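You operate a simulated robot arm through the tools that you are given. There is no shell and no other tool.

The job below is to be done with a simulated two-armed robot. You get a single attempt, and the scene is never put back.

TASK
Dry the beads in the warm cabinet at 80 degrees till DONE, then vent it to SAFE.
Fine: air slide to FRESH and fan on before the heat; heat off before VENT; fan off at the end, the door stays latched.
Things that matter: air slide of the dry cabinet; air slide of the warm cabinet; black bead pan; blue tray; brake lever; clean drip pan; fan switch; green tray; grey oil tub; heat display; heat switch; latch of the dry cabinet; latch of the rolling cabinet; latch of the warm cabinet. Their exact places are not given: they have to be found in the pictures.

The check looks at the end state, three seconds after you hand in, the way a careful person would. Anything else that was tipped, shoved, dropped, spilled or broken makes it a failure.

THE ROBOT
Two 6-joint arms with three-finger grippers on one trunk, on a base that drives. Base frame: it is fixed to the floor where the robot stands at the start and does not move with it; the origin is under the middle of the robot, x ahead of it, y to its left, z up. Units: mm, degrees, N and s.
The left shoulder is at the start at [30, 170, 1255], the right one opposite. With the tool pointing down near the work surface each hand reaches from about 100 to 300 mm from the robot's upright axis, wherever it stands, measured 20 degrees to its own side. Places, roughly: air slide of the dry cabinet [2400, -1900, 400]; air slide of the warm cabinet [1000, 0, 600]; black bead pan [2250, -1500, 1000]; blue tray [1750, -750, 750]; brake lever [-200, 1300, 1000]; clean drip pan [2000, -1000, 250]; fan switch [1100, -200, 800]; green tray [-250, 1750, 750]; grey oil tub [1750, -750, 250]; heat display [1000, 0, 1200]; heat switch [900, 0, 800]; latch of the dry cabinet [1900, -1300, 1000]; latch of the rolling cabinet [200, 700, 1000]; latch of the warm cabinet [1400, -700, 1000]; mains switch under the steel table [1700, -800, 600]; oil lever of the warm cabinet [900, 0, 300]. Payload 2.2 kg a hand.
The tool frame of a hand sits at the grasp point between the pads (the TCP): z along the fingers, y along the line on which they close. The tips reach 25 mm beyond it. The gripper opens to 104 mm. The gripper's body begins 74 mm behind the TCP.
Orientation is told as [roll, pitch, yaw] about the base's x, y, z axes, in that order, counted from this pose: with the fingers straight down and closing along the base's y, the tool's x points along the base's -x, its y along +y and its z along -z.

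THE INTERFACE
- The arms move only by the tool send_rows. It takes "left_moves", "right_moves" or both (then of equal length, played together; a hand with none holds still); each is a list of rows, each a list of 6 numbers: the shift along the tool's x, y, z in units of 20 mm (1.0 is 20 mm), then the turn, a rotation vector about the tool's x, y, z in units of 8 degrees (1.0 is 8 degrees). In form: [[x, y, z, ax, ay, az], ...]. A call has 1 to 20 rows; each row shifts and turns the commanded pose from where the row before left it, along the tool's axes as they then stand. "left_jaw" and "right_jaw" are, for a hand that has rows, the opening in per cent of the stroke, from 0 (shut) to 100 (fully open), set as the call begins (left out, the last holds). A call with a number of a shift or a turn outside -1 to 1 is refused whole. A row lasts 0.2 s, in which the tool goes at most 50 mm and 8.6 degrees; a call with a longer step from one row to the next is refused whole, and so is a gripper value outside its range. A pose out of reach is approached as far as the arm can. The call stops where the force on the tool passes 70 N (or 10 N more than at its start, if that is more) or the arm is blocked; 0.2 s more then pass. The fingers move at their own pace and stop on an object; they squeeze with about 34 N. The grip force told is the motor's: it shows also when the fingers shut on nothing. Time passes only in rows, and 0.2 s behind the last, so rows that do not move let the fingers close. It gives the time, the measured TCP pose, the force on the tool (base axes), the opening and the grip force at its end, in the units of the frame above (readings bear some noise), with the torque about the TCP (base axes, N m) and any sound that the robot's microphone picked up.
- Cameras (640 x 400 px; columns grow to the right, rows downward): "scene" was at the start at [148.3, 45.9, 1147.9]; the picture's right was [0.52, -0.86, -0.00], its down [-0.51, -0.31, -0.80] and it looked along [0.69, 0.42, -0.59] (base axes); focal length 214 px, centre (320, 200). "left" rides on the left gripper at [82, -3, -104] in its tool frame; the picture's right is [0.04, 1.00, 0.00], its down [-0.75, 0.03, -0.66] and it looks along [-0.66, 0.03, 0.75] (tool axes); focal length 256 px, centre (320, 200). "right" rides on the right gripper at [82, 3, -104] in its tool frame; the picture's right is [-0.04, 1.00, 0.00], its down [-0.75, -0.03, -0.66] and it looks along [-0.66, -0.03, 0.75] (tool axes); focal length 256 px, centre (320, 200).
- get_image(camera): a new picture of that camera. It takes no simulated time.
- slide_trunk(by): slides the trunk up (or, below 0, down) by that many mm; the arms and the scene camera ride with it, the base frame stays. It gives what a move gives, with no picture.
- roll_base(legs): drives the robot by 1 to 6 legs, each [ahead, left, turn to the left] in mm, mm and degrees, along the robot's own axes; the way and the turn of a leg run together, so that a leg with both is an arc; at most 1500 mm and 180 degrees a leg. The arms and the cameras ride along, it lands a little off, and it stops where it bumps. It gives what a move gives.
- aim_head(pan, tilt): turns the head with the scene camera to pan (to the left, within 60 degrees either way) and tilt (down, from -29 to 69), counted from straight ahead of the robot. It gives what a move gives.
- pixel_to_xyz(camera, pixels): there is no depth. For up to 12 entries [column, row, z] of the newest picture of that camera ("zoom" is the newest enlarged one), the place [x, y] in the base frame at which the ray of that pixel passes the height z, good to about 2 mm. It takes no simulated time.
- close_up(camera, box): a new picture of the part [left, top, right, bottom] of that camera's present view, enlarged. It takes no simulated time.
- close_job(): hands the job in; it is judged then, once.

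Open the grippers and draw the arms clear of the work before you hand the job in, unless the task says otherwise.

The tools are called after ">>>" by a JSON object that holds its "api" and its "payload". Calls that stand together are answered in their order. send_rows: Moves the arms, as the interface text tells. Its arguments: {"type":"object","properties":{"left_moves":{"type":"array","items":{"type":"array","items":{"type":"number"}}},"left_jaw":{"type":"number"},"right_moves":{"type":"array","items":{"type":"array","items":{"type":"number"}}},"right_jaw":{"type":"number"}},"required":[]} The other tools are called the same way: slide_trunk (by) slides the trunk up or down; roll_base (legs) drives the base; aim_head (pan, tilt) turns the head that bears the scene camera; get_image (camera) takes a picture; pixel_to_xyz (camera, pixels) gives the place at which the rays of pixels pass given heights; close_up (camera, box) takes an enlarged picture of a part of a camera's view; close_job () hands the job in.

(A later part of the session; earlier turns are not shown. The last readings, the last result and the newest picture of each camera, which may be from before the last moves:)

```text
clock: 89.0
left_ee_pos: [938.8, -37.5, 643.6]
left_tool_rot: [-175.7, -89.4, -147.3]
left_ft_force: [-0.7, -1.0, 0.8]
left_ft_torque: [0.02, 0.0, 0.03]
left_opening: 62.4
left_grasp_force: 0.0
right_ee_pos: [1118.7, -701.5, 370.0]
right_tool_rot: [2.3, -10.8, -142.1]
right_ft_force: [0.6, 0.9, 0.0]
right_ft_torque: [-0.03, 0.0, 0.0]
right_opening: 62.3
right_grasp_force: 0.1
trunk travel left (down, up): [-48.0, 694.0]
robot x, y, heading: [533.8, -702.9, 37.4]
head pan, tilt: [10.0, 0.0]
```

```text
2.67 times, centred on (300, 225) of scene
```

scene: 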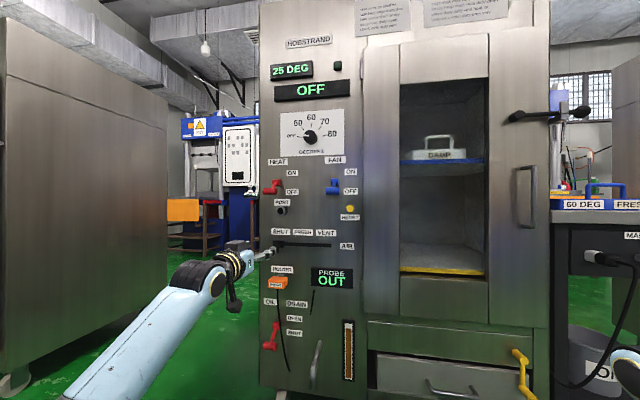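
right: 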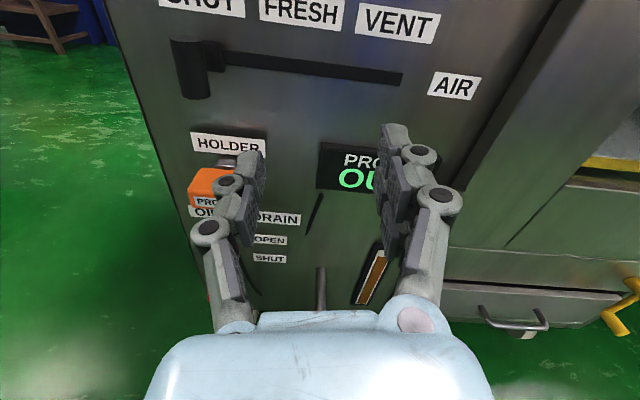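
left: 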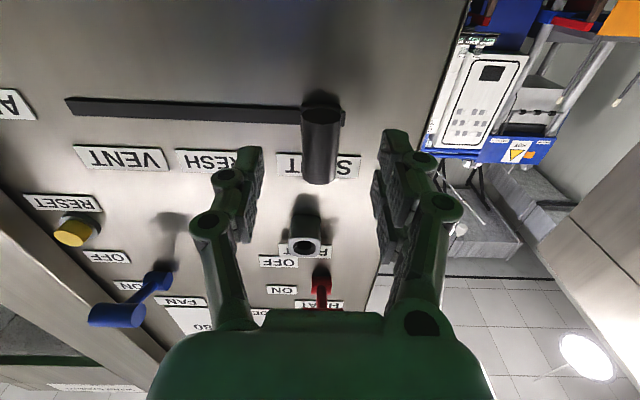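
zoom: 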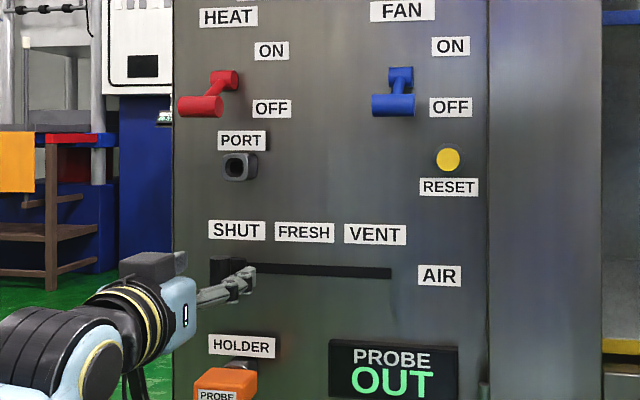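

The handle is centred between the fingers (columns 245–390, handle at 321). I advance 32 mm and close the left jaw on it.

>>> {"api": "send_rows", "payload": {"left_moves": [[0, 0, 0.8, 0, 0, 0], [0, 0, 0.8, 0, 0, 0]]}}

>>> {"api": "get_image", "payload": {"camera": "left"}}

```text
clock: 89.6
left_ee_pos: [964.9, -17.5, 643.4]
left_tool_rot: [-176.6, -89.4, -146.3]
left_ft_force: [0.8, -0.4, -0.6]
left_ft_torque: [0.01, -0.01, 0.0]
left_opening: 62.3
left_grasp_force: 0.3
right_ee_pos: [1119.2, -700.8, 371.4]
right_tool_rot: [2.4, -10.8, -142.0]
right_ft_force: [0.1, -1.3, 0.4]
right_ft_torque: [-0.02, -0.01, 0.0]
right_opening: 62.3
right_grasp_force: 0.0
trunk travel left (down, up): [-48.0, 694.0]
robot x, y, heading: [533.2, -699.2, 37.4]
head pan, tilt: [10.0, 0.0]
```

```text
taken
```

left: 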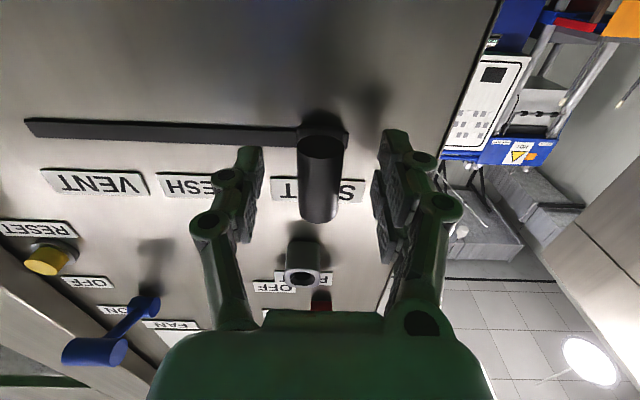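

The handle is between the pads; I close the jaw with still rows.

>>> {"api": "send_rows", "payload": {"left_moves": [[0, 0, 0, 0, 0, 0], [0, 0, 0, 0, 0, 0], [0, 0, 0, 0, 0, 0]], "left_jaw": 0}}

>>> {"api": "get_image", "payload": {"camera": "left"}}

```text
clock: 90.4
left_ee_pos: [965.0, -17.8, 645.0]
left_tool_rot: [-176.1, -89.5, -147.0]
left_ft_force: [4.2, 2.1, 0.1]
left_ft_torque: [-0.02, 0.09, 0.01]
left_opening: 13.7
left_grasp_force: 39.6
right_ee_pos: [1120.3, -701.3, 370.0]
right_tool_rot: [2.4, -10.8, -142.0]
right_ft_force: [-0.1, 0.2, -0.1]
right_ft_torque: [-0.03, -0.01, -0.02]
right_opening: 62.3
right_grasp_force: 0.0
trunk travel left (down, up): [-48.0, 694.0]
robot x, y, heading: [530.8, -702.9, 37.2]
head pan, tilt: [10.0, 0.0]
```

```text
taken
```

left: 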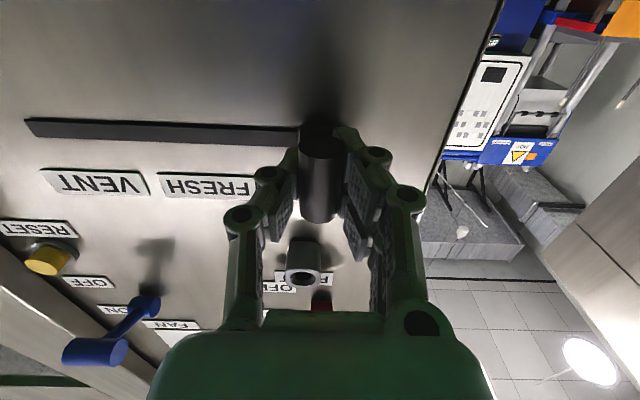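

The handle is gripped (opening 13.7). I slide it right 81 mm to FRESH.

>>> {"api": "send_rows", "payload": {"left_moves": [[0, -0.7, 0, 0, 0, 0], [0, -0.7, 0, 0, 0, 0], [0, -0.7, 0, 0, 0, 0], [0, -0.7, 0, 0, 0, 0], [0, -0.7, 0, 0, 0, 0], [0, -0.55, 0, 0, 0, 0], [0, 0, 0, 0, 0, 0]]}}

>>> {"api": "get_image", "payload": {"camera": "left"}}

>>> {"api": "close_up", "payload": {"camera": "scene", "box": [200, 150, 400, 300]}}

```text
clock: 92.0
left_ee_pos: [1014.7, -80.6, 644.4]
left_tool_rot: [-177.1, -89.4, -145.9]
left_ft_force: [23.3, 18.2, 7.6]
left_ft_torque: [0.29, -0.33, -0.01]
left_opening: 13.5
left_grasp_force: 38.9
right_ee_pos: [1120.9, -701.9, 369.2]
right_tool_rot: [2.3, -10.9, -142.1]
right_ft_force: [-0.2, -0.9, 0.7]
right_ft_torque: [-0.02, -0.02, 0.02]
right_opening: 62.2
right_grasp_force: 0.0
trunk travel left (down, up): [-48.0, 694.0]
robot x, y, heading: [533.8, -701.6, 37.4]
head pan, tilt: [10.0, 0.0]
```

```text
taken
```

left: 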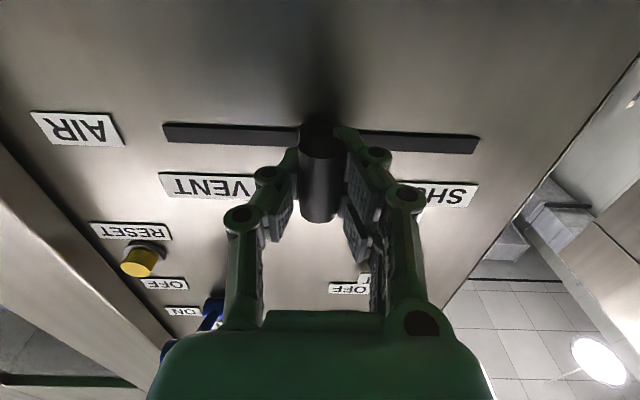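

```text
2.67 times, centred on (300, 225) of scene
```

zoom: 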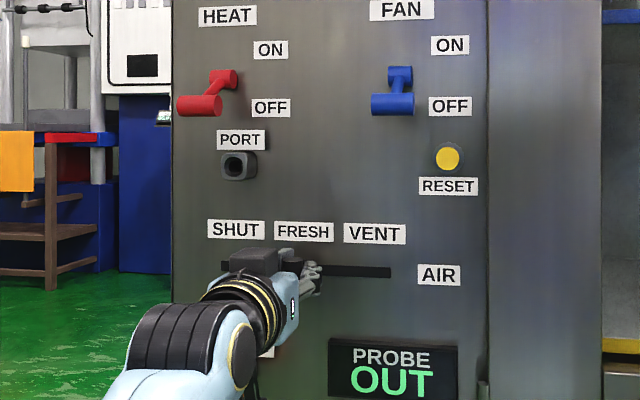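

The handle is in the slot's middle (slot spans columns 162–480, handle at 321), i.e. FRESH. I open the jaw and back off 60 mm.

>>> {"api": "send_rows", "payload": {"left_moves": [[0, 0, 0, 0, 0, 0], [0, 0, 0, 0, 0, 0], [0, 0, 0, 0, 0, 0], [0, 0, -1, 0, 0, 0], [0, 0, -1, 0, 0, 0], [0, 0, -1, 0, 0, 0]], "left_jaw": 60}}

>>> {"api": "get_image", "payload": {"camera": "left"}}

```text
clock: 93.4
left_ee_pos: [963.8, -118.1, 644.2]
left_tool_rot: [-179.8, -89.5, -143.1]
left_ft_force: [0.5, -0.1, -0.1]
left_ft_torque: [0.04, 0.04, 0.02]
left_opening: 62.4
left_grasp_force: 0.0
right_ee_pos: [1119.9, -702.5, 370.1]
right_tool_rot: [2.5, -10.8, -142.1]
right_ft_force: [-0.2, 0.6, 0.0]
right_ft_torque: [0.0, 0.05, 0.02]
right_opening: 62.5
right_grasp_force: 0.2
trunk travel left (down, up): [-48.0, 694.0]
robot x, y, heading: [534.3, -703.0, 37.5]
head pan, tilt: [10.0, 0.0]
```

```text
taken
```

left: 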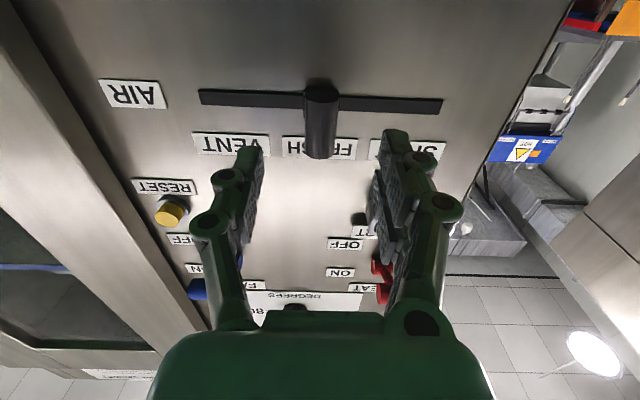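

Air slide reads FRESH. Next the fan lever: I raise the trunk 150 and move the closed left hand right to sit below and in front of the blue knob (b≈−788, z≈819).

>>> {"api": "slide_trunk", "payload": {"by": 148}}

>>> {"api": "send_rows", "payload": {"left_moves": [[0, -0.9, -0.5, 0, 0, 0], [0, -0.9, 0, 0, 0, 0], [0, -0.9, 0, 0, 0, 0], [0, -0.9, 0, 0, 0, 0], [0, -0.9, 0, 0, 0, 0], [0, -0.8, 0, 0, 0, 0]], "left_jaw": 0}}

>>> {"api": "get_image", "payload": {"camera": "left"}}

>>> {"api": "get_image", "payload": {"camera": "scene"}}

```text
clock: 95.2
left_ee_pos: [965.9, -118.0, 790.3]
left_tool_rot: [-178.4, -89.4, -144.5]
left_ft_force: [0.8, 0.3, 0.0]
left_ft_torque: [-0.04, -0.01, -0.03]
left_opening: 62.4
left_grasp_force: 0.0
right_ee_pos: [1140.6, -687.2, 569.0]
right_tool_rot: [1.9, -3.6, -142.1]
right_ft_force: [-0.2, 0.4, 0.4]
right_ft_torque: [0.0, -0.01, -0.01]
right_opening: 62.6
right_grasp_force: 0.0
trunk travel left (down, up): [-196.0, 546.0]
robot x, y, heading: [533.9, -700.8, 37.4]
head pan, tilt: [10.0, 0.0]
```

```text
clock: 96.2
left_ee_pos: [972.6, -136.9, 781.3]
left_tool_rot: [96.4, -80.4, -57.4]
left_ft_force: [1.0, -0.7, 1.1]
left_ft_torque: [0.02, 0.0, 0.03]
left_opening: 0.1
left_grasp_force: 28.4
right_ee_pos: [1141.3, -687.1, 569.3]
right_tool_rot: [2.1, -3.8, -142.1]
right_ft_force: [0.2, 0.7, -0.2]
right_ft_torque: [-0.04, 0.01, -0.02]
right_opening: 62.2
right_grasp_force: 0.1
trunk travel left (down, up): [-196.0, 546.0]
robot x, y, heading: [531.7, -703.1, 37.3]
head pan, tilt: [10.0, 0.0]
stopped in row 5 (left hand): the arm was blocked; the commanded pose is now the measured one
```

```text
taken
```

left: 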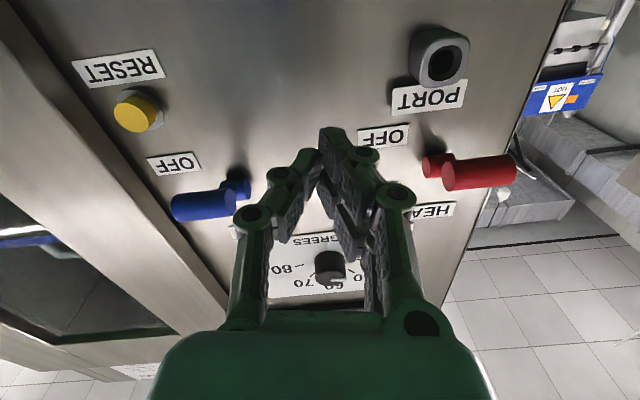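

```text
taken
```

scene: 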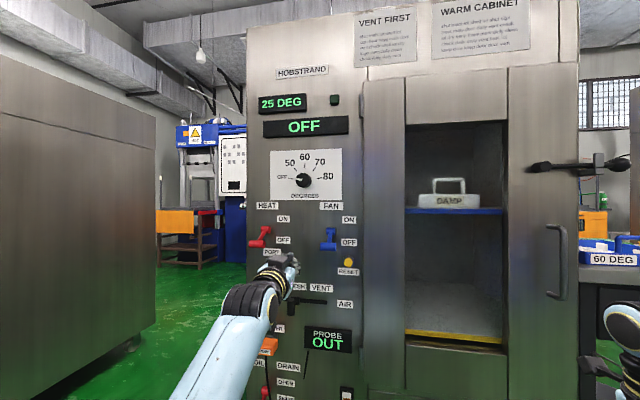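

Inward motion hits the wrist singularity; the arm works well when the target lies outward of the shoulder (lateral ≥ ~230). I move the hand left 60 mm to recover, then will shift the base right instead.

>>> {"api": "send_rows", "payload": {"left_moves": [[0, 1, -0.5, 0, 0, 0], [0, 1, -0.5, 0, 0, 0], [0, 1, 0, 0, 0, 0], [0, 1, 0, 0, 0, 0]]}}

```text
clock: 97.2
left_ee_pos: [908.5, -88.9, 793.3]
left_tool_rot: [95.9, -80.7, -56.9]
left_ft_force: [0.0, 0.3, 1.2]
left_ft_torque: [-0.02, 0.02, 0.0]
left_opening: 0.0
left_grasp_force: 28.5
right_ee_pos: [1140.8, -688.0, 569.1]
right_tool_rot: [2.0, -3.7, -142.1]
right_ft_force: [0.4, -0.2, 0.1]
right_ft_torque: [-0.02, 0.01, 0.01]
right_opening: 62.0
right_grasp_force: 0.0
trunk travel left (down, up): [-196.0, 546.0]
robot x, y, heading: [530.4, -704.9, 37.3]
head pan, tilt: [10.0, 0.0]
```

Recovered (b≈−619, lean 9°). I fix the roll and yaw, then shift the base right 165 mm so the hand comes below the fan knob's line.

>>> {"api": "send_rows", "payload": {"left_moves": [[0, 0, 0, 0.22, 0, -0.6], [0, 0, 0, 0, -0.1, -0.55]]}}

>>> {"api": "roll_base", "payload": {"legs": [[0, -165, 0]]}}

>>> {"api": "get_image", "payload": {"camera": "left"}}

>>> {"api": "get_image", "payload": {"camera": "scene"}}

```text
clock: 97.8
left_ee_pos: [906.6, -88.8, 793.7]
left_tool_rot: [176.9, -88.4, -139.6]
left_ft_force: [0.4, -0.3, -0.2]
left_ft_torque: [0.04, -0.04, -0.01]
left_opening: 0.0
left_grasp_force: 27.7
right_ee_pos: [1138.8, -687.3, 569.1]
right_tool_rot: [2.0, -3.7, -142.1]
right_ft_force: [-0.5, -0.9, 0.2]
right_ft_torque: [-0.04, 0.0, -0.04]
right_opening: 62.5
right_grasp_force: 0.0
trunk travel left (down, up): [-196.0, 546.0]
robot x, y, heading: [532.3, -701.9, 37.3]
head pan, tilt: [10.0, 0.0]
```

```text
clock: 99.3
left_ee_pos: [1008.0, -219.7, 793.9]
left_tool_rot: [173.7, -88.3, -136.7]
left_ft_force: [0.2, -0.3, 0.3]
left_ft_torque: [-0.02, -0.02, -0.04]
left_opening: 0.0
left_grasp_force: 28.1
right_ee_pos: [1241.4, -819.4, 568.9]
right_tool_rot: [2.0, -3.8, -142.1]
right_ft_force: [-0.5, -0.4, 0.5]
right_ft_torque: [0.02, 0.0, 0.01]
right_opening: 62.6
right_grasp_force: 0.1
trunk travel left (down, up): [-196.0, 546.0]
robot x, y, heading: [634.6, -834.6, 37.3]
head pan, tilt: [10.0, 0.0]
```

```text
taken
```

left: 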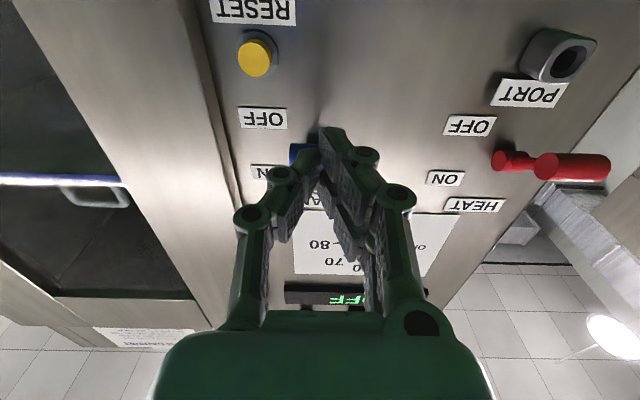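

```text
taken
```

scene: 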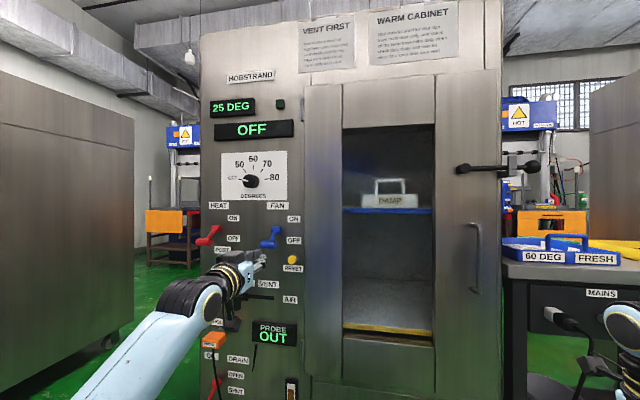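

The hand is lined up under the fan knob (b −783). I zoom in to check height before advancing.

>>> {"api": "close_up", "payload": {"camera": "scene", "box": [200, 195, 320, 305]}}

>>> {"api": "pixel_to_xyz", "payload": {"camera": "scene", "pixels": [[271, 245, 820], [271, 245, 800], [262, 256, 794], [271, 231, 840], [271, 231, 860]]}}

```text
3.64 times, centred on (260, 250) of scene
```

zoom: 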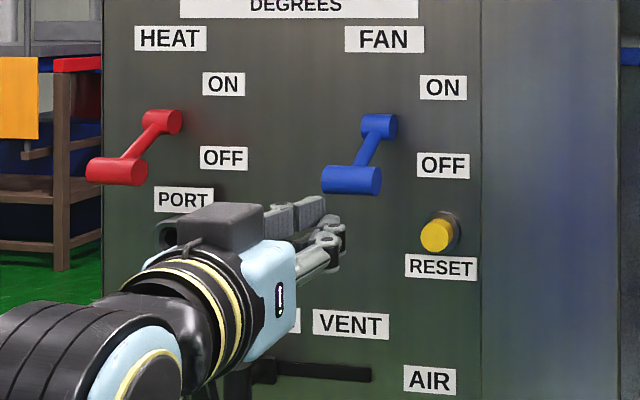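

```text
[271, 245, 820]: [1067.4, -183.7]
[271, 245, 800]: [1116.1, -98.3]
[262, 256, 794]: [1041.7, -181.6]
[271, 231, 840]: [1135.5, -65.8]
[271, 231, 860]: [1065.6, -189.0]
```

Fan knob confirmed at ≈(a739,b−790,z820). I lower 6 mm and advance 64 mm so the fingertips pass under the knob.

>>> {"api": "send_rows", "payload": {"left_moves": [[0.3, 0, 0, 0, 0, 0], [0, 0, 0.8, 0, 0, 0], [0, 0, 0.8, 0, 0, 0], [0, 0, 0.8, 0, 0, 0], [0, 0, 0.8, 0, 0, 0]]}}

>>> {"api": "close_up", "payload": {"camera": "scene", "box": [200, 195, 320, 305]}}

>>> {"api": "get_image", "payload": {"camera": "left"}}

```text
clock: 100.5
left_ee_pos: [1060.2, -180.9, 789.1]
left_tool_rot: [174.2, -88.4, -137.0]
left_ft_force: [0.0, -0.1, -0.2]
left_ft_torque: [0.02, 0.02, -0.02]
left_opening: 0.0
left_grasp_force: 28.2
right_ee_pos: [1241.4, -818.4, 569.7]
right_tool_rot: [1.9, -3.7, -142.1]
right_ft_force: [-0.2, 0.0, -0.2]
right_ft_torque: [-0.02, 0.01, -0.01]
right_opening: 62.5
right_grasp_force: 0.0
trunk travel left (down, up): [-196.0, 546.0]
robot x, y, heading: [631.5, -835.3, 37.0]
head pan, tilt: [10.0, 0.0]
```

```text
3.64 times, centred on (260, 250) of scene
```

zoom: 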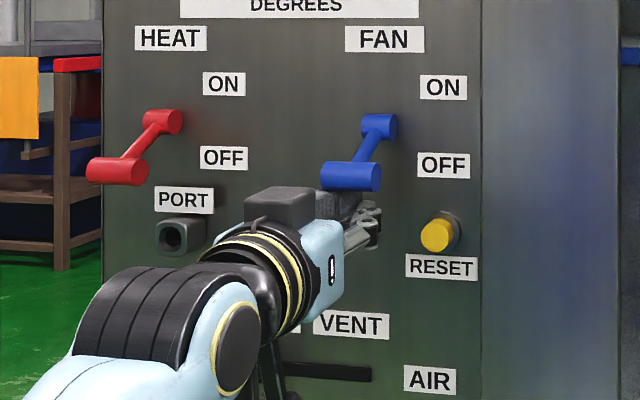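

```text
taken
```

left: 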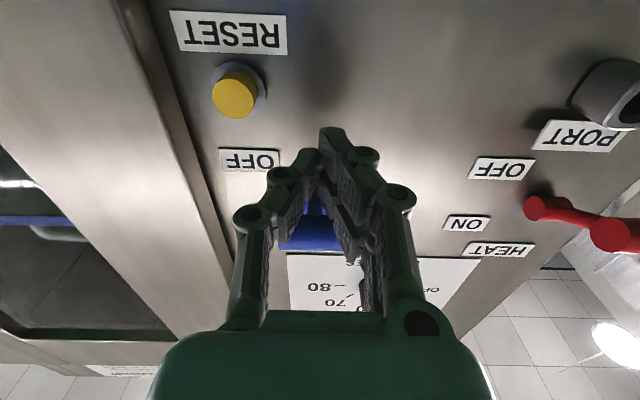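

Fingertips are under the blue knob. I lift in rows of 12 mm, 72 mm in all.

>>> {"api": "send_rows", "payload": {"left_moves": [[-0.6, 0, 0, 0, 0, 0], [-0.6, 0, 0, 0, 0, 0], [-0.6, 0, 0, 0, 0, 0], [-0.6, 0, 0, 0, 0, 0], [-0.6, 0, 0, 0, 0, 0], [-0.6, 0, 0, 0, 0, 0]]}}

>>> {"api": "close_up", "payload": {"camera": "scene", "box": [200, 195, 320, 305]}}

```text
clock: 101.9
left_ee_pos: [1054.9, -179.1, 848.5]
left_tool_rot: [125.7, -89.8, -88.2]
left_ft_force: [-31.6, 12.8, -38.6]
left_ft_torque: [-1.18, 0.33, 1.05]
left_opening: 0.0
left_grasp_force: 28.3
right_ee_pos: [1239.6, -816.9, 568.2]
right_tool_rot: [2.2, -3.9, -142.0]
right_ft_force: [-0.9, -0.7, -0.4]
right_ft_torque: [0.03, 0.02, -0.03]
right_opening: 62.4
right_grasp_force: 0.0
trunk travel left (down, up): [-196.0, 546.0]
robot x, y, heading: [634.6, -836.2, 37.5]
head pan, tilt: [10.0, 0.0]
```

```text
3.64 times, centred on (260, 250) of scene
```

zoom: 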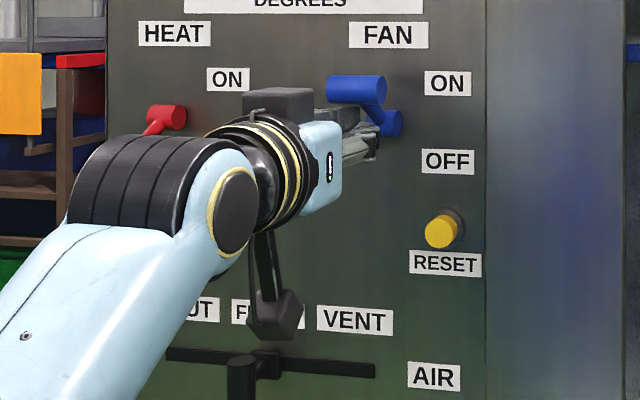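

The blue lever now points up at ON, pressing its stop (38 N). I ease down 16 mm and back off 70 mm.

>>> {"api": "send_rows", "payload": {"left_moves": [[0.8, 0, 0, 0, 0, 0], [0.4, 0, 0, 0, 0, 0], [0, 0, -0.9, 0, 0, 0], [0, 0, -0.9, 0, 0, 0], [0, 0, -0.9, 0, 0, 0], [0, 0, -0.9, 0, 0, 0]]}}

>>> {"api": "get_image", "payload": {"camera": "scene"}}

>>> {"api": "close_up", "payload": {"camera": "scene", "box": [190, 60, 330, 305]}}

```text
clock: 103.3
left_ee_pos: [1000.8, -227.2, 835.3]
left_tool_rot: [174.4, -88.3, -137.2]
left_ft_force: [-0.9, -0.7, 0.3]
left_ft_torque: [0.03, 0.0, -0.02]
left_opening: 0.3
left_grasp_force: 28.4
right_ee_pos: [1240.4, -818.9, 568.3]
right_tool_rot: [1.9, -3.7, -142.2]
right_ft_force: [-0.3, 0.7, -0.3]
right_ft_torque: [0.01, 0.01, 0.03]
right_opening: 62.3
right_grasp_force: 0.1
trunk travel left (down, up): [-196.0, 546.0]
robot x, y, heading: [637.8, -833.4, 37.3]
head pan, tilt: [10.0, 0.0]
```

```text
taken
```

scene: 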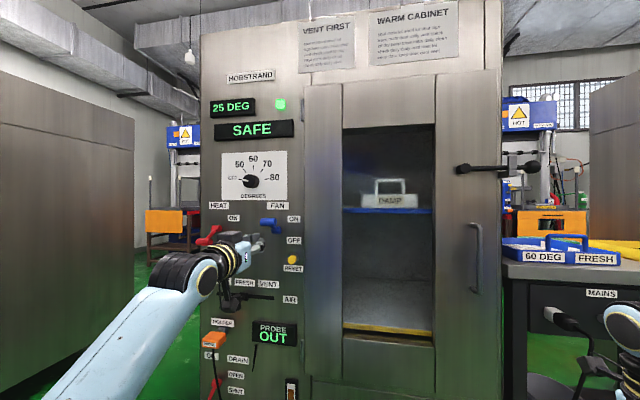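

```text
1.63 times, centred on (260, 182) of scene
```

zoom: 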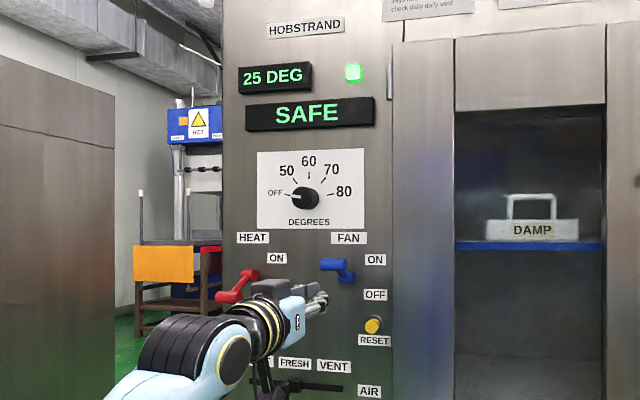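

Fan is ON: lamp lit and the display shows SAFE. Next the dial: base left 79, trunk up 168 to bring the hand before it, then a roll test of +64°.

>>> {"api": "roll_base", "payload": {"legs": [[0, 79, 0]]}}

>>> {"api": "slide_trunk", "payload": {"by": 168}}

>>> {"api": "send_rows", "payload": {"left_moves": [[0, 0, 0, 0, 0, 1], [0, 0, 0, 0, 0, 1], [0, 0, 0, 0, 0, 1], [0, 0, 0, 0, 0, 1], [0, 0, 0, 0, 0, 1], [0, 0, 0, 0, 0, 1], [0, 0, 0, 0, 0, 1], [0, 0, 0, 0, 0, 1], [0, 0, 0, 0, 0, 1]]}}

>>> {"api": "get_image", "payload": {"camera": "left"}}

>>> {"api": "get_image", "payload": {"camera": "scene"}}

```text
clock: 104.3
left_ee_pos: [954.9, -163.7, 835.5]
left_tool_rot: [174.8, -88.4, -137.7]
left_ft_force: [-0.2, 0.0, -0.3]
left_ft_torque: [0.02, 0.0, -0.01]
left_opening: 0.0
left_grasp_force: 28.2
right_ee_pos: [1192.8, -757.5, 568.8]
right_tool_rot: [2.1, -3.7, -142.3]
right_ft_force: [-0.4, 0.1, -0.9]
right_ft_torque: [0.02, 0.02, -0.01]
right_opening: 62.5
right_grasp_force: 0.1
trunk travel left (down, up): [-196.0, 546.0]
robot x, y, heading: [587.7, -770.1, 37.4]
head pan, tilt: [10.0, 0.0]
```

```text
clock: 106.2
left_ee_pos: [953.6, -164.6, 1002.8]
left_tool_rot: [173.8, -88.4, -136.5]
left_ft_force: [-0.4, 0.1, -0.6]
left_ft_torque: [0.01, -0.01, 0.0]
left_opening: 0.2
left_grasp_force: 28.3
right_ee_pos: [1206.5, -748.8, 786.0]
right_tool_rot: [1.8, 2.4, -142.2]
right_ft_force: [-0.2, -0.1, 0.4]
right_ft_torque: [0.01, 0.01, -0.01]
right_opening: 61.9
right_grasp_force: 0.1
trunk travel left (down, up): [-364.0, 378.0]
robot x, y, heading: [583.7, -773.0, 37.4]
head pan, tilt: [10.0, 0.0]
```

```text
clock: 108.2
left_ee_pos: [953.8, -163.8, 1004.5]
left_tool_rot: [91.8, -17.8, -53.4]
left_ft_force: [0.2, -0.3, 0.4]
left_ft_torque: [0.02, 0.0, 0.03]
left_opening: 0.0
left_grasp_force: 28.3
right_ee_pos: [1207.1, -749.8, 786.8]
right_tool_rot: [1.7, 2.4, -142.2]
right_ft_force: [-0.2, -0.3, -0.2]
right_ft_torque: [-0.03, 0.01, 0.02]
right_opening: 62.6
right_grasp_force: 0.0
trunk travel left (down, up): [-364.0, 378.0]
robot x, y, heading: [583.7, -772.3, 37.4]
head pan, tilt: [10.0, 0.0]
```

```text
taken
```

left: 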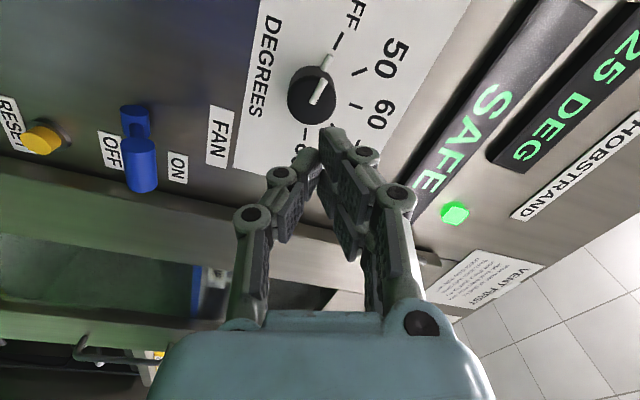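

```text
taken
```

scene: 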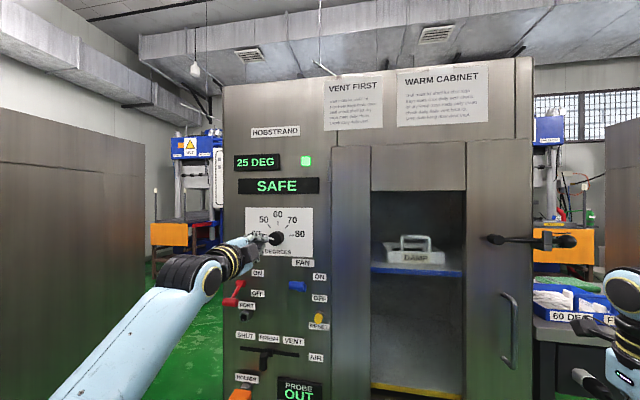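

Roll to +72° works, so I can start at −95° and turn 160° clockwise. I triangulate the dial: left picture knob front at (314,95), scene at about (279,238).

>>> {"api": "close_up", "payload": {"camera": "left", "box": [240, 40, 400, 140]}}

>>> {"api": "close_up", "payload": {"camera": "scene", "box": [239, 200, 319, 260]}}

```text
4.00 times, centred on (320, 90) of left
```

zoom: 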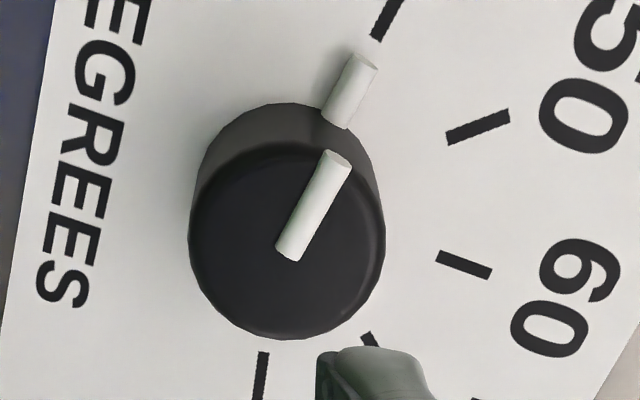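

```text
6.67 times, centred on (279, 230) of scene
```

zoom: 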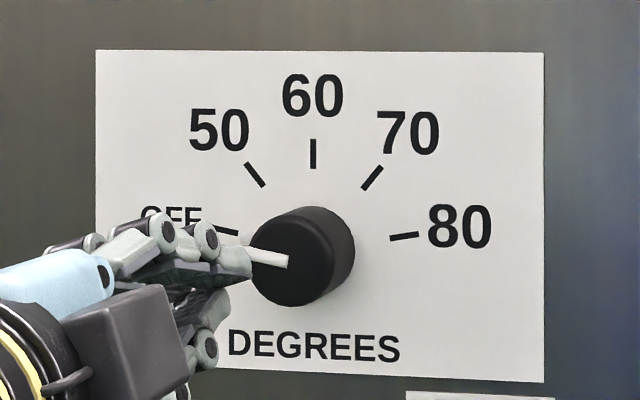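

I compute the rays of the knob's front centre: left (311.8,100.5), scene (274.8,239.3); and of the base tick ring for the axis.

>>> {"api": "pixel_to_xyz", "payload": {"camera": "left", "pixels": [[311.8, 100.5, 990], [311.8, 100.5, 1000], [311.8, 100.5, 1010], [311.8, 100.5, 1020]]}}

>>> {"api": "pixel_to_xyz", "payload": {"camera": "scene", "pixels": [[274.8, 239.3, 1000], [274.8, 239.3, 1010], [274.8, 239.3, 990], [277.9, 223, 1030], [277.9, 223, 1020]]}}

```text
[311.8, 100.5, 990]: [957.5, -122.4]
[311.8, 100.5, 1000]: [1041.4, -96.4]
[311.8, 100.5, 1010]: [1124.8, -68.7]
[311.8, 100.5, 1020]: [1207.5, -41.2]
```

```text
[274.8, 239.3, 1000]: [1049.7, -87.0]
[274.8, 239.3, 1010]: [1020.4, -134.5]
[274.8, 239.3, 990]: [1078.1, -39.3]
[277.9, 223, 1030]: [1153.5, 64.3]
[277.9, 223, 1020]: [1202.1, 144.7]
```

Dial front centre is at (a780,b−706,z1001), diameter ≈40 mm; hand axis is at b−706, z1004. I roll to −92° with the jaw opening 70%, level the 1.7° tilt, and lower 3 mm.

>>> {"api": "send_rows", "payload": {"left_moves": [[0, 0, 0, 0, 0, -1], [0, 0, 0, 0, 0, -1], [0, 0, 0, 0, 0, -1], [0, 0, 0, 0, 0, -1], [0, 0, 0, 0, 0, -1], [0, 0, 0, 0, 0, -1], [0, 0, 0, 0, 0, -1], [0, 0, 0, 0, 0, -1], [0, 0, 0, 0, 0, -1], [0, 0, 0, 0, 0, -1], [0, 0, 0, 0, 0, -1], [0, 0, 0, 0, 0, -1], [0, 0, 0, 0, 0, -1], [0, 0, 0, 0, 0, -1], [0, 0, 0, 0, 0, -1], [0, 0, 0, 0, 0, -1], [0, 0, 0, 0, 0, -1], [0, 0, 0, 0, 0, -1], [0, 0, 0, 0, 0, -1], [0, 0, 0, 0, 0, -1]], "left_jaw": 70}}

>>> {"api": "send_rows", "payload": {"left_moves": [[0, 0.15, 0, -0.2, 0, -0.5]]}}

>>> {"api": "get_image", "payload": {"camera": "left"}}

>>> {"api": "get_image", "payload": {"camera": "scene"}}

```text
clock: 112.4
left_ee_pos: [954.4, -164.3, 1004.2]
left_tool_rot: [-91.6, -2.1, 127.2]
left_ft_force: [-0.2, -0.3, 0.2]
left_ft_torque: [0.01, 0.0, -0.02]
left_opening: 72.9
left_grasp_force: 0.0
right_ee_pos: [1206.9, -749.0, 786.3]
right_tool_rot: [1.7, 2.5, -142.2]
right_ft_force: [-0.4, 0.1, 0.5]
right_ft_torque: [-0.01, -0.01, -0.06]
right_opening: 62.3
right_grasp_force: 0.0
trunk travel left (down, up): [-364.0, 378.0]
robot x, y, heading: [585.8, -770.4, 37.1]
head pan, tilt: [10.0, 0.0]
```

```text
clock: 112.8
left_ee_pos: [953.4, -163.3, 1000.8]
left_tool_rot: [-90.0, 1.9, 127.1]
left_ft_force: [-0.3, 0.4, 0.2]
left_ft_torque: [0.01, -0.05, 0.01]
left_opening: 72.7
left_grasp_force: 0.0
right_ee_pos: [1206.0, -748.8, 788.4]
right_tool_rot: [1.7, 2.4, -142.3]
right_ft_force: [0.5, -1.2, -0.4]
right_ft_torque: [0.03, -0.01, -0.04]
right_opening: 62.4
right_grasp_force: 0.1
trunk travel left (down, up): [-364.0, 378.0]
robot x, y, heading: [584.1, -772.1, 37.4]
head pan, tilt: [10.0, 0.0]
```

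```text
taken
```

left: 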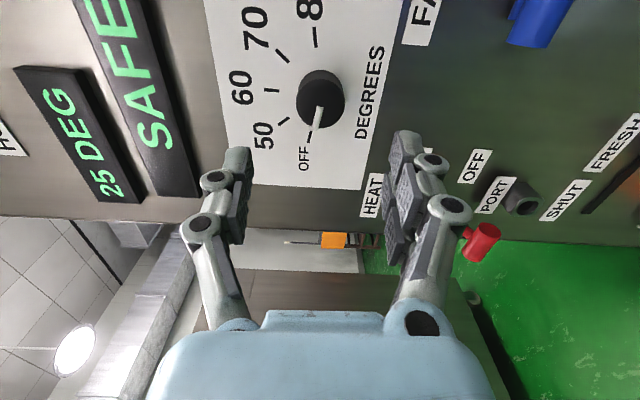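

```text
taken
```

scene: 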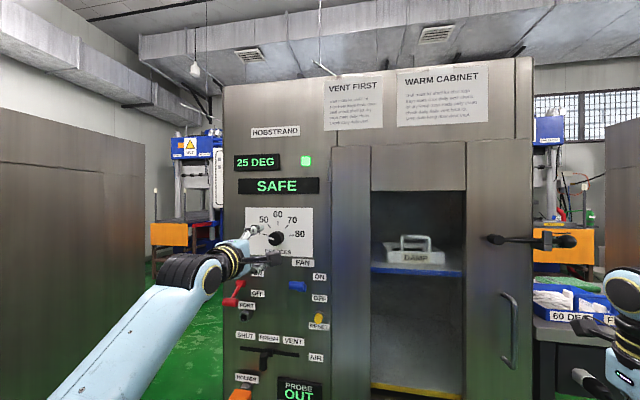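

Everything is aligned (b−705, z1001, heading 37.1°). I drive forward 60 mm, then check alignment again.

>>> {"api": "roll_base", "payload": {"legs": [[60, 0, 0]]}}

>>> {"api": "get_image", "payload": {"camera": "left"}}

```text
clock: 113.8
left_ee_pos: [1002.5, -124.9, 1000.2]
left_tool_rot: [-89.9, 1.9, 127.2]
left_ft_force: [-0.4, 1.1, 0.6]
left_ft_torque: [0.03, -0.05, 0.0]
left_opening: 72.8
left_grasp_force: 0.0
right_ee_pos: [1257.7, -709.9, 786.2]
right_tool_rot: [1.7, 2.5, -142.2]
right_ft_force: [-0.1, 0.3, -0.1]
right_ft_torque: [-0.03, 0.05, 0.04]
right_opening: 62.5
right_grasp_force: 0.0
trunk travel left (down, up): [-364.0, 378.0]
robot x, y, heading: [634.4, -736.1, 37.2]
head pan, tilt: [10.0, 0.0]
```

```text
taken
```

left: 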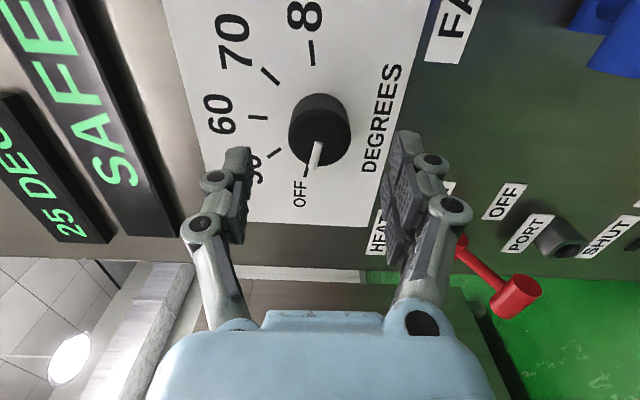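

Now at a724, b−704. I advance 54 mm, watching the force.

>>> {"api": "send_rows", "payload": {"left_moves": [[0.08, 0, 0.9, 0, 0, 0], [0, 0, 0.9, 0, 0, 0], [0, 0, 0.85, 0, 0, 0]]}}

>>> {"api": "get_image", "payload": {"camera": "left"}}

>>> {"api": "close_up", "payload": {"camera": "scene", "box": [200, 170, 360, 300]}}

```text
clock: 114.6
left_ee_pos: [1046.1, -94.5, 1001.9]
left_tool_rot: [-90.0, 2.0, 127.2]
left_ft_force: [-0.6, -0.1, -0.5]
left_ft_torque: [0.0, -0.01, 0.01]
left_opening: 72.8
left_grasp_force: 0.0
right_ee_pos: [1256.9, -710.2, 787.6]
right_tool_rot: [1.6, 2.4, -142.3]
right_ft_force: [0.4, 0.2, 0.7]
right_ft_torque: [0.01, -0.01, 0.01]
right_opening: 62.7
right_grasp_force: 0.1
trunk travel left (down, up): [-364.0, 378.0]
robot x, y, heading: [635.7, -732.8, 37.3]
head pan, tilt: [10.0, 0.0]
```

```text
taken
```

left: 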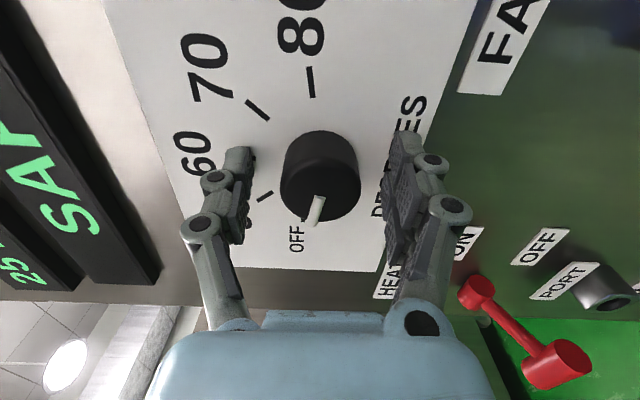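

```text
3.08 times, centred on (280, 235) of scene
```

zoom: 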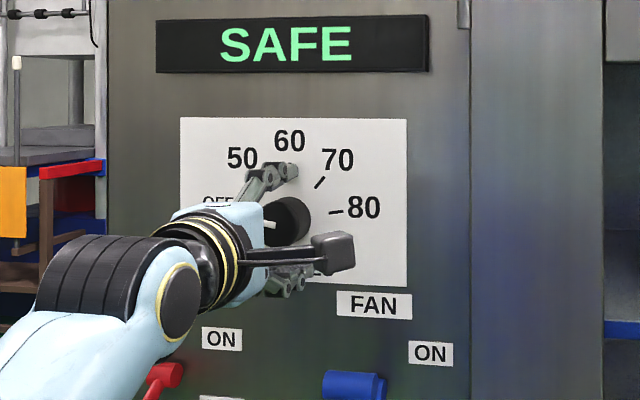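

The knob lies between the pads. I close the jaw on it.

>>> {"api": "send_rows", "payload": {"left_moves": [[0, 0, 0, 0, 0, 0], [0, 0, 0, 0, 0, 0], [0, 0, 0, 0, 0, 0]], "left_jaw": 0}}

```text
clock: 115.4
left_ee_pos: [1045.8, -95.6, 999.7]
left_tool_rot: [-90.0, 1.9, 127.2]
left_ft_force: [0.5, 1.0, 0.5]
left_ft_torque: [-0.02, 0.05, -0.19]
left_opening: 41.2
left_grasp_force: 44.8
right_ee_pos: [1256.0, -710.8, 786.6]
right_tool_rot: [1.7, 2.4, -142.2]
right_ft_force: [-0.5, -0.8, 0.9]
right_ft_torque: [0.03, 0.02, 0.03]
right_opening: 62.6
right_grasp_force: 0.1
trunk travel left (down, up): [-364.0, 378.0]
robot x, y, heading: [636.2, -732.1, 37.5]
head pan, tilt: [10.0, 0.0]
```

Gripped at 41 mm. I turn clockwise (+z) by 80° first and check the dial.

>>> {"api": "send_rows", "payload": {"left_moves": [[0, 0, 0, 0, 0, 0.8], [0, 0, 0, 0, 0, 0.8], [0, 0, 0, 0, 0, 0.8], [0, 0, 0, 0, 0, 0.8], [0, 0, 0, 0, 0, 0.8], [0, 0, 0, 0, 0, 0.8], [0, 0, 0, 0, 0, 0.8], [0, 0, 0, 0, 0, 0.8], [0, 0, 0, 0, 0, 0.8], [0, 0, 0, 0, 0, 0.8], [0, 0, 0, 0, 0, 0.8], [0, 0, 0, 0, 0, 0.8]]}}

>>> {"api": "get_image", "payload": {"camera": "left"}}

>>> {"api": "close_up", "payload": {"camera": "scene", "box": [200, 170, 360, 300]}}

```text
clock: 118.0
left_ee_pos: [1045.6, -95.5, 1000.0]
left_tool_rot: [-89.5, -75.1, 126.7]
left_ft_force: [-4.4, -10.1, -14.1]
left_ft_torque: [-0.62, 0.85, -0.26]
left_opening: 40.6
left_grasp_force: 45.6
right_ee_pos: [1255.4, -710.5, 786.7]
right_tool_rot: [1.7, 2.4, -142.2]
right_ft_force: [0.1, -1.1, -0.1]
right_ft_torque: [-0.02, 0.03, 0.0]
right_opening: 62.3
right_grasp_force: 0.1
trunk travel left (down, up): [-364.0, 378.0]
robot x, y, heading: [635.6, -731.1, 37.3]
head pan, tilt: [10.0, 0.0]
```

```text
taken
```

left: 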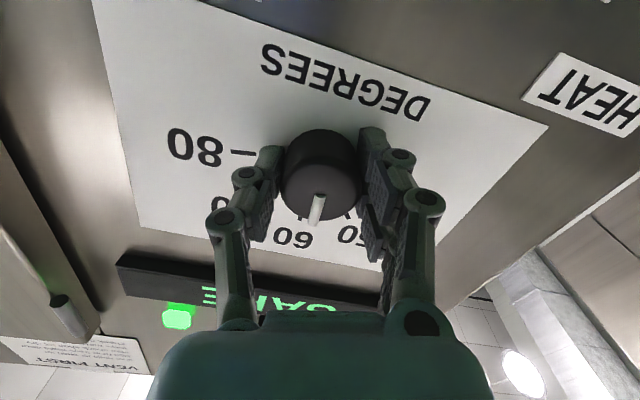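

```text
3.08 times, centred on (280, 235) of scene
```

zoom: 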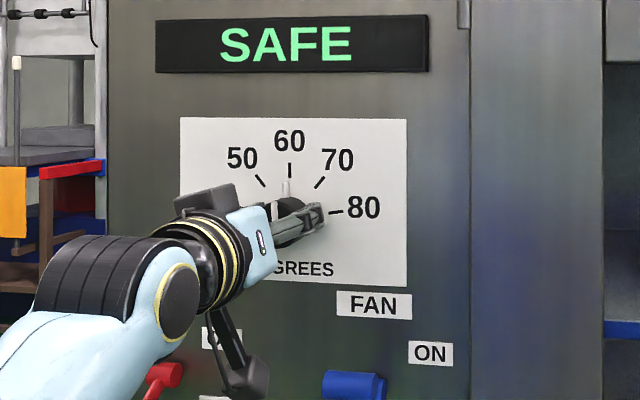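

The pointer stands at 60 after 77°. I continue another 83° to 80.

>>> {"api": "send_rows", "payload": {"left_moves": [[0, 0, 0, 0, 0, 0.8], [0, 0, 0, 0, 0, 0.8], [0, 0, 0, 0, 0, 0.8], [0, 0, 0, 0, 0, 0.8], [0, 0, 0, 0, 0, 0.8], [0, 0, 0, 0, 0, 0.8], [0, 0, 0, 0, 0, 0.8], [0, 0, 0, 0, 0, 0.8], [0, 0, 0, 0, 0, 0.8], [0, 0, 0, 0, 0, 0.8], [0, 0, 0, 0, 0, 0.8], [0, 0, 0, 0, 0, 0.8], [0, 0, 0, 0, 0, 0.8]]}}

>>> {"api": "get_image", "payload": {"camera": "left"}}

>>> {"api": "close_up", "payload": {"camera": "scene", "box": [200, 170, 360, 300]}}

```text
clock: 120.8
left_ee_pos: [1044.8, -94.1, 999.5]
left_tool_rot: [89.8, -21.9, -52.8]
left_ft_force: [-11.2, -10.1, -17.8]
left_ft_torque: [-0.42, 0.54, 0.62]
left_opening: 40.8
left_grasp_force: 44.4
right_ee_pos: [1254.9, -710.2, 787.0]
right_tool_rot: [1.7, 2.4, -142.2]
right_ft_force: [-0.3, 0.9, -0.7]
right_ft_torque: [0.0, -0.02, 0.0]
right_opening: 62.3
right_grasp_force: 0.1
trunk travel left (down, up): [-364.0, 378.0]
robot x, y, heading: [634.5, -733.6, 37.4]
head pan, tilt: [10.0, 0.0]
```

```text
taken
```

left: 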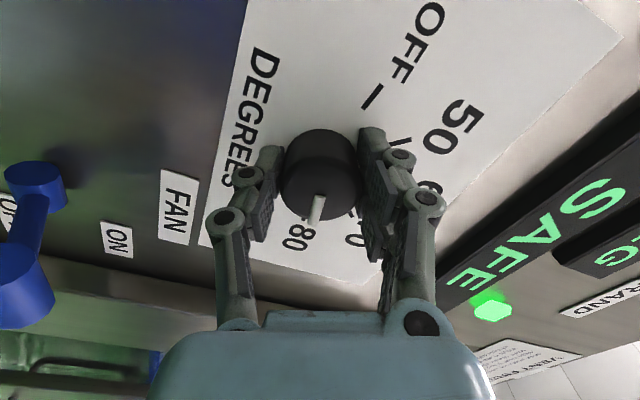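

```text
3.08 times, centred on (280, 235) of scene
```

zoom: 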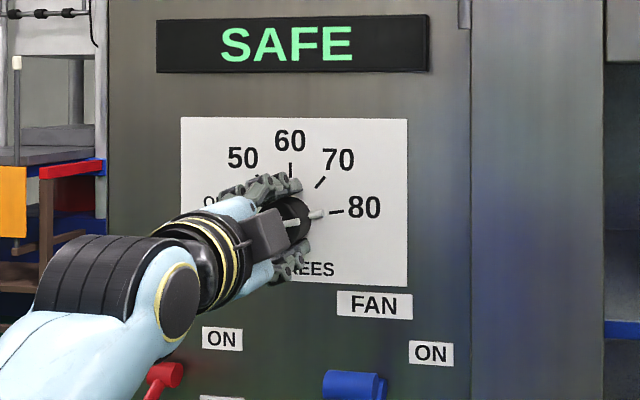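

The pointer seems to point at 80. I zoom closely before releasing.

>>> {"api": "close_up", "payload": {"camera": "scene", "box": [255, 205, 319, 245]}}

>>> {"api": "close_up", "payload": {"camera": "left", "box": [240, 80, 400, 260]}}

```text
10.00 times, centred on (287, 225) of scene
```

zoom: 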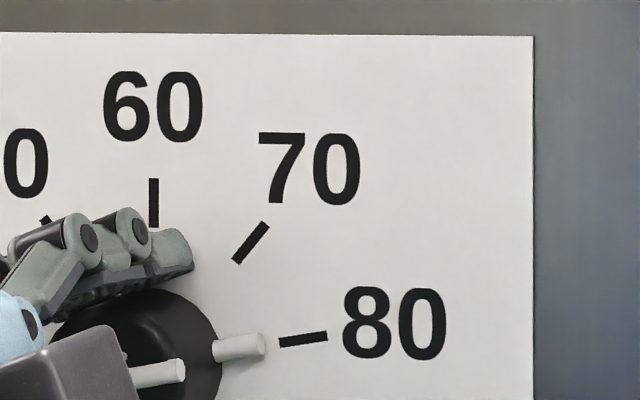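

```text
2.22 times, centred on (320, 170) of left
```

zoom: 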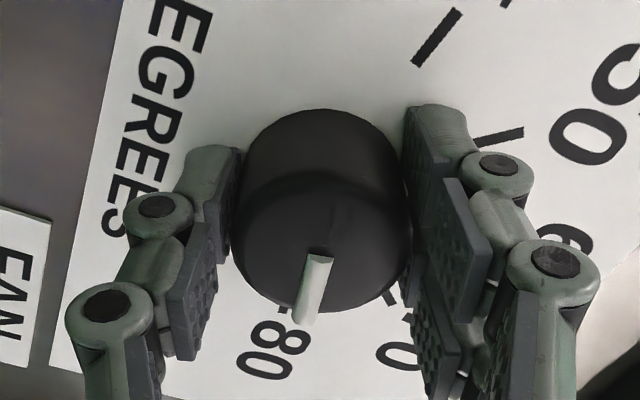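

The pointer is in line with the 80 tick. I open the jaw and back off 100 mm.

>>> {"api": "send_rows", "payload": {"left_moves": [[0, 0, 0, 0, 0, 0], [0, 0, 0, 0, 0, 0], [0, 0, 0, 0, 0, 0], [0, 0, -1, 0, 0, 0], [0, 0, -1, 0, 0, 0], [0, 0, -1, 0, 0, 0], [0, 0, -1, 0, 0, 0], [0, 0, -1, 0, 0, 0], [0, 0, -0.8, 0, 0, 0]], "left_jaw": 70}}

>>> {"api": "close_up", "payload": {"camera": "scene", "box": [200, 130, 360, 300]}}

```text
clock: 122.8
left_ee_pos: [951.7, -164.9, 1002.1]
left_tool_rot: [90.0, -21.8, -52.7]
left_ft_force: [0.1, 0.6, -0.3]
left_ft_torque: [0.01, -0.02, -0.02]
left_opening: 72.7
left_grasp_force: 0.1
right_ee_pos: [1255.5, -710.3, 788.0]
right_tool_rot: [1.7, 2.4, -142.2]
right_ft_force: [0.6, 0.6, 0.4]
right_ft_torque: [0.01, 0.01, -0.02]
right_opening: 62.3
right_grasp_force: 0.0
trunk travel left (down, up): [-364.0, 378.0]
robot x, y, heading: [635.0, -731.5, 37.2]
head pan, tilt: [10.0, 0.0]
```

```text
2.35 times, centred on (280, 215) of scene
```

zoom: 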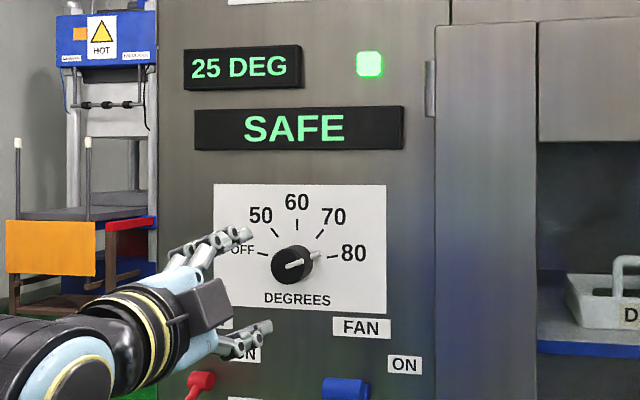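

Dial reads 80 and the display SAFE. Now the heat lever: roll back to neutral with jaw shut, base left 121, trunk down 195.

>>> {"api": "send_rows", "payload": {"left_moves": [[0, 0, 0, 0, 0, -1], [0, 0, 0, 0, 0, -1], [0, 0, 0, 0, 0, -1], [0, 0, 0, 0, 0, -1], [0, 0, 0, 0, 0, -1], [0, 0, 0, 0, 0, -1], [0, 0, 0, 0, 0, -1], [0, 0, 0, 0, 0, -1], [0, 0, 0, 0, 0, -0.5]], "left_jaw": 0}}

>>> {"api": "roll_base", "payload": {"legs": [[0, 121, 0]]}}

>>> {"api": "slide_trunk", "payload": {"by": -195}}

>>> {"api": "get_image", "payload": {"camera": "left"}}

>>> {"api": "get_image", "payload": {"camera": "scene"}}

```text
clock: 124.8
left_ee_pos: [953.5, -166.3, 999.9]
left_tool_rot: [73.0, -89.9, -35.8]
left_ft_force: [0.8, -0.6, -1.1]
left_ft_torque: [-0.02, -0.01, -0.02]
left_opening: 0.0
left_grasp_force: 28.1
right_ee_pos: [1255.9, -710.9, 787.2]
right_tool_rot: [1.6, 2.5, -142.2]
right_ft_force: [0.0, 0.3, 0.2]
right_ft_torque: [0.03, 0.0, 0.03]
right_opening: 62.4
right_grasp_force: 0.1
trunk travel left (down, up): [-364.0, 378.0]
robot x, y, heading: [634.0, -736.1, 37.2]
head pan, tilt: [10.0, 0.0]
```

```text
clock: 126.0
left_ee_pos: [877.4, -67.6, 999.5]
left_tool_rot: [84.9, -89.9, -47.7]
left_ft_force: [-0.1, 0.3, -0.6]
left_ft_torque: [-0.02, 0.02, -0.02]
left_opening: 0.0
left_grasp_force: 28.5
right_ee_pos: [1181.7, -613.4, 787.6]
right_tool_rot: [1.8, 2.3, -142.2]
right_ft_force: [0.3, 0.6, -0.6]
right_ft_torque: [-0.04, -0.03, 0.01]
right_opening: 62.2
right_grasp_force: 0.0
trunk travel left (down, up): [-364.0, 378.0]
robot x, y, heading: [559.6, -636.2, 37.5]
head pan, tilt: [10.0, 0.0]
```

```text
clock: 128.2
left_ee_pos: [877.6, -67.3, 806.6]
left_tool_rot: [106.5, -89.8, -69.2]
left_ft_force: [0.3, -0.6, 0.8]
left_ft_torque: [-0.01, 0.0, 0.0]
left_opening: 0.0
left_grasp_force: 28.6
right_ee_pos: [1174.9, -619.1, 564.3]
right_tool_rot: [1.6, -0.6, -142.1]
right_ft_force: [0.6, 0.3, 0.8]
right_ft_torque: [0.0, 0.0, 0.02]
right_opening: 62.1
right_grasp_force: 0.0
trunk travel left (down, up): [-169.0, 573.0]
robot x, y, heading: [562.8, -637.3, 37.5]
head pan, tilt: [10.0, 0.0]
```

```text
taken
```

left: 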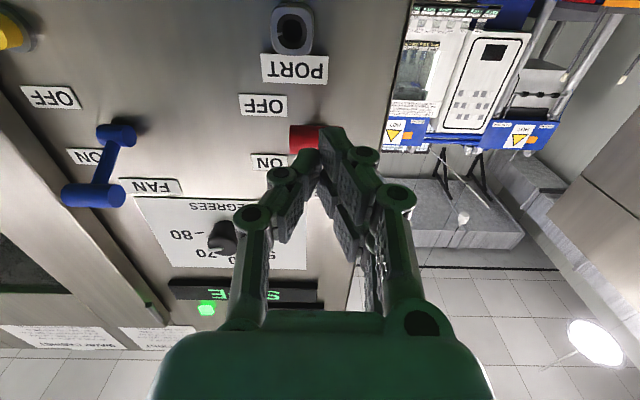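

```text
taken
```

scene: 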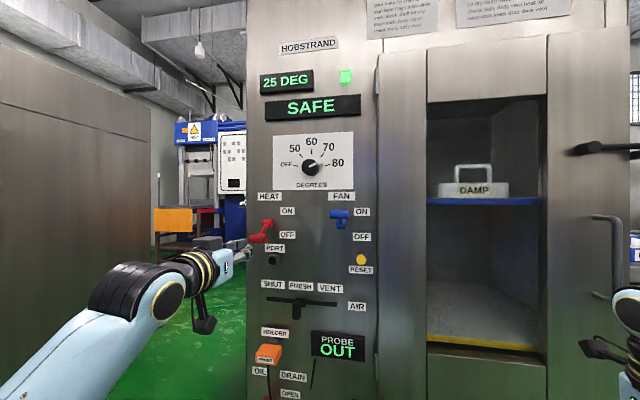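

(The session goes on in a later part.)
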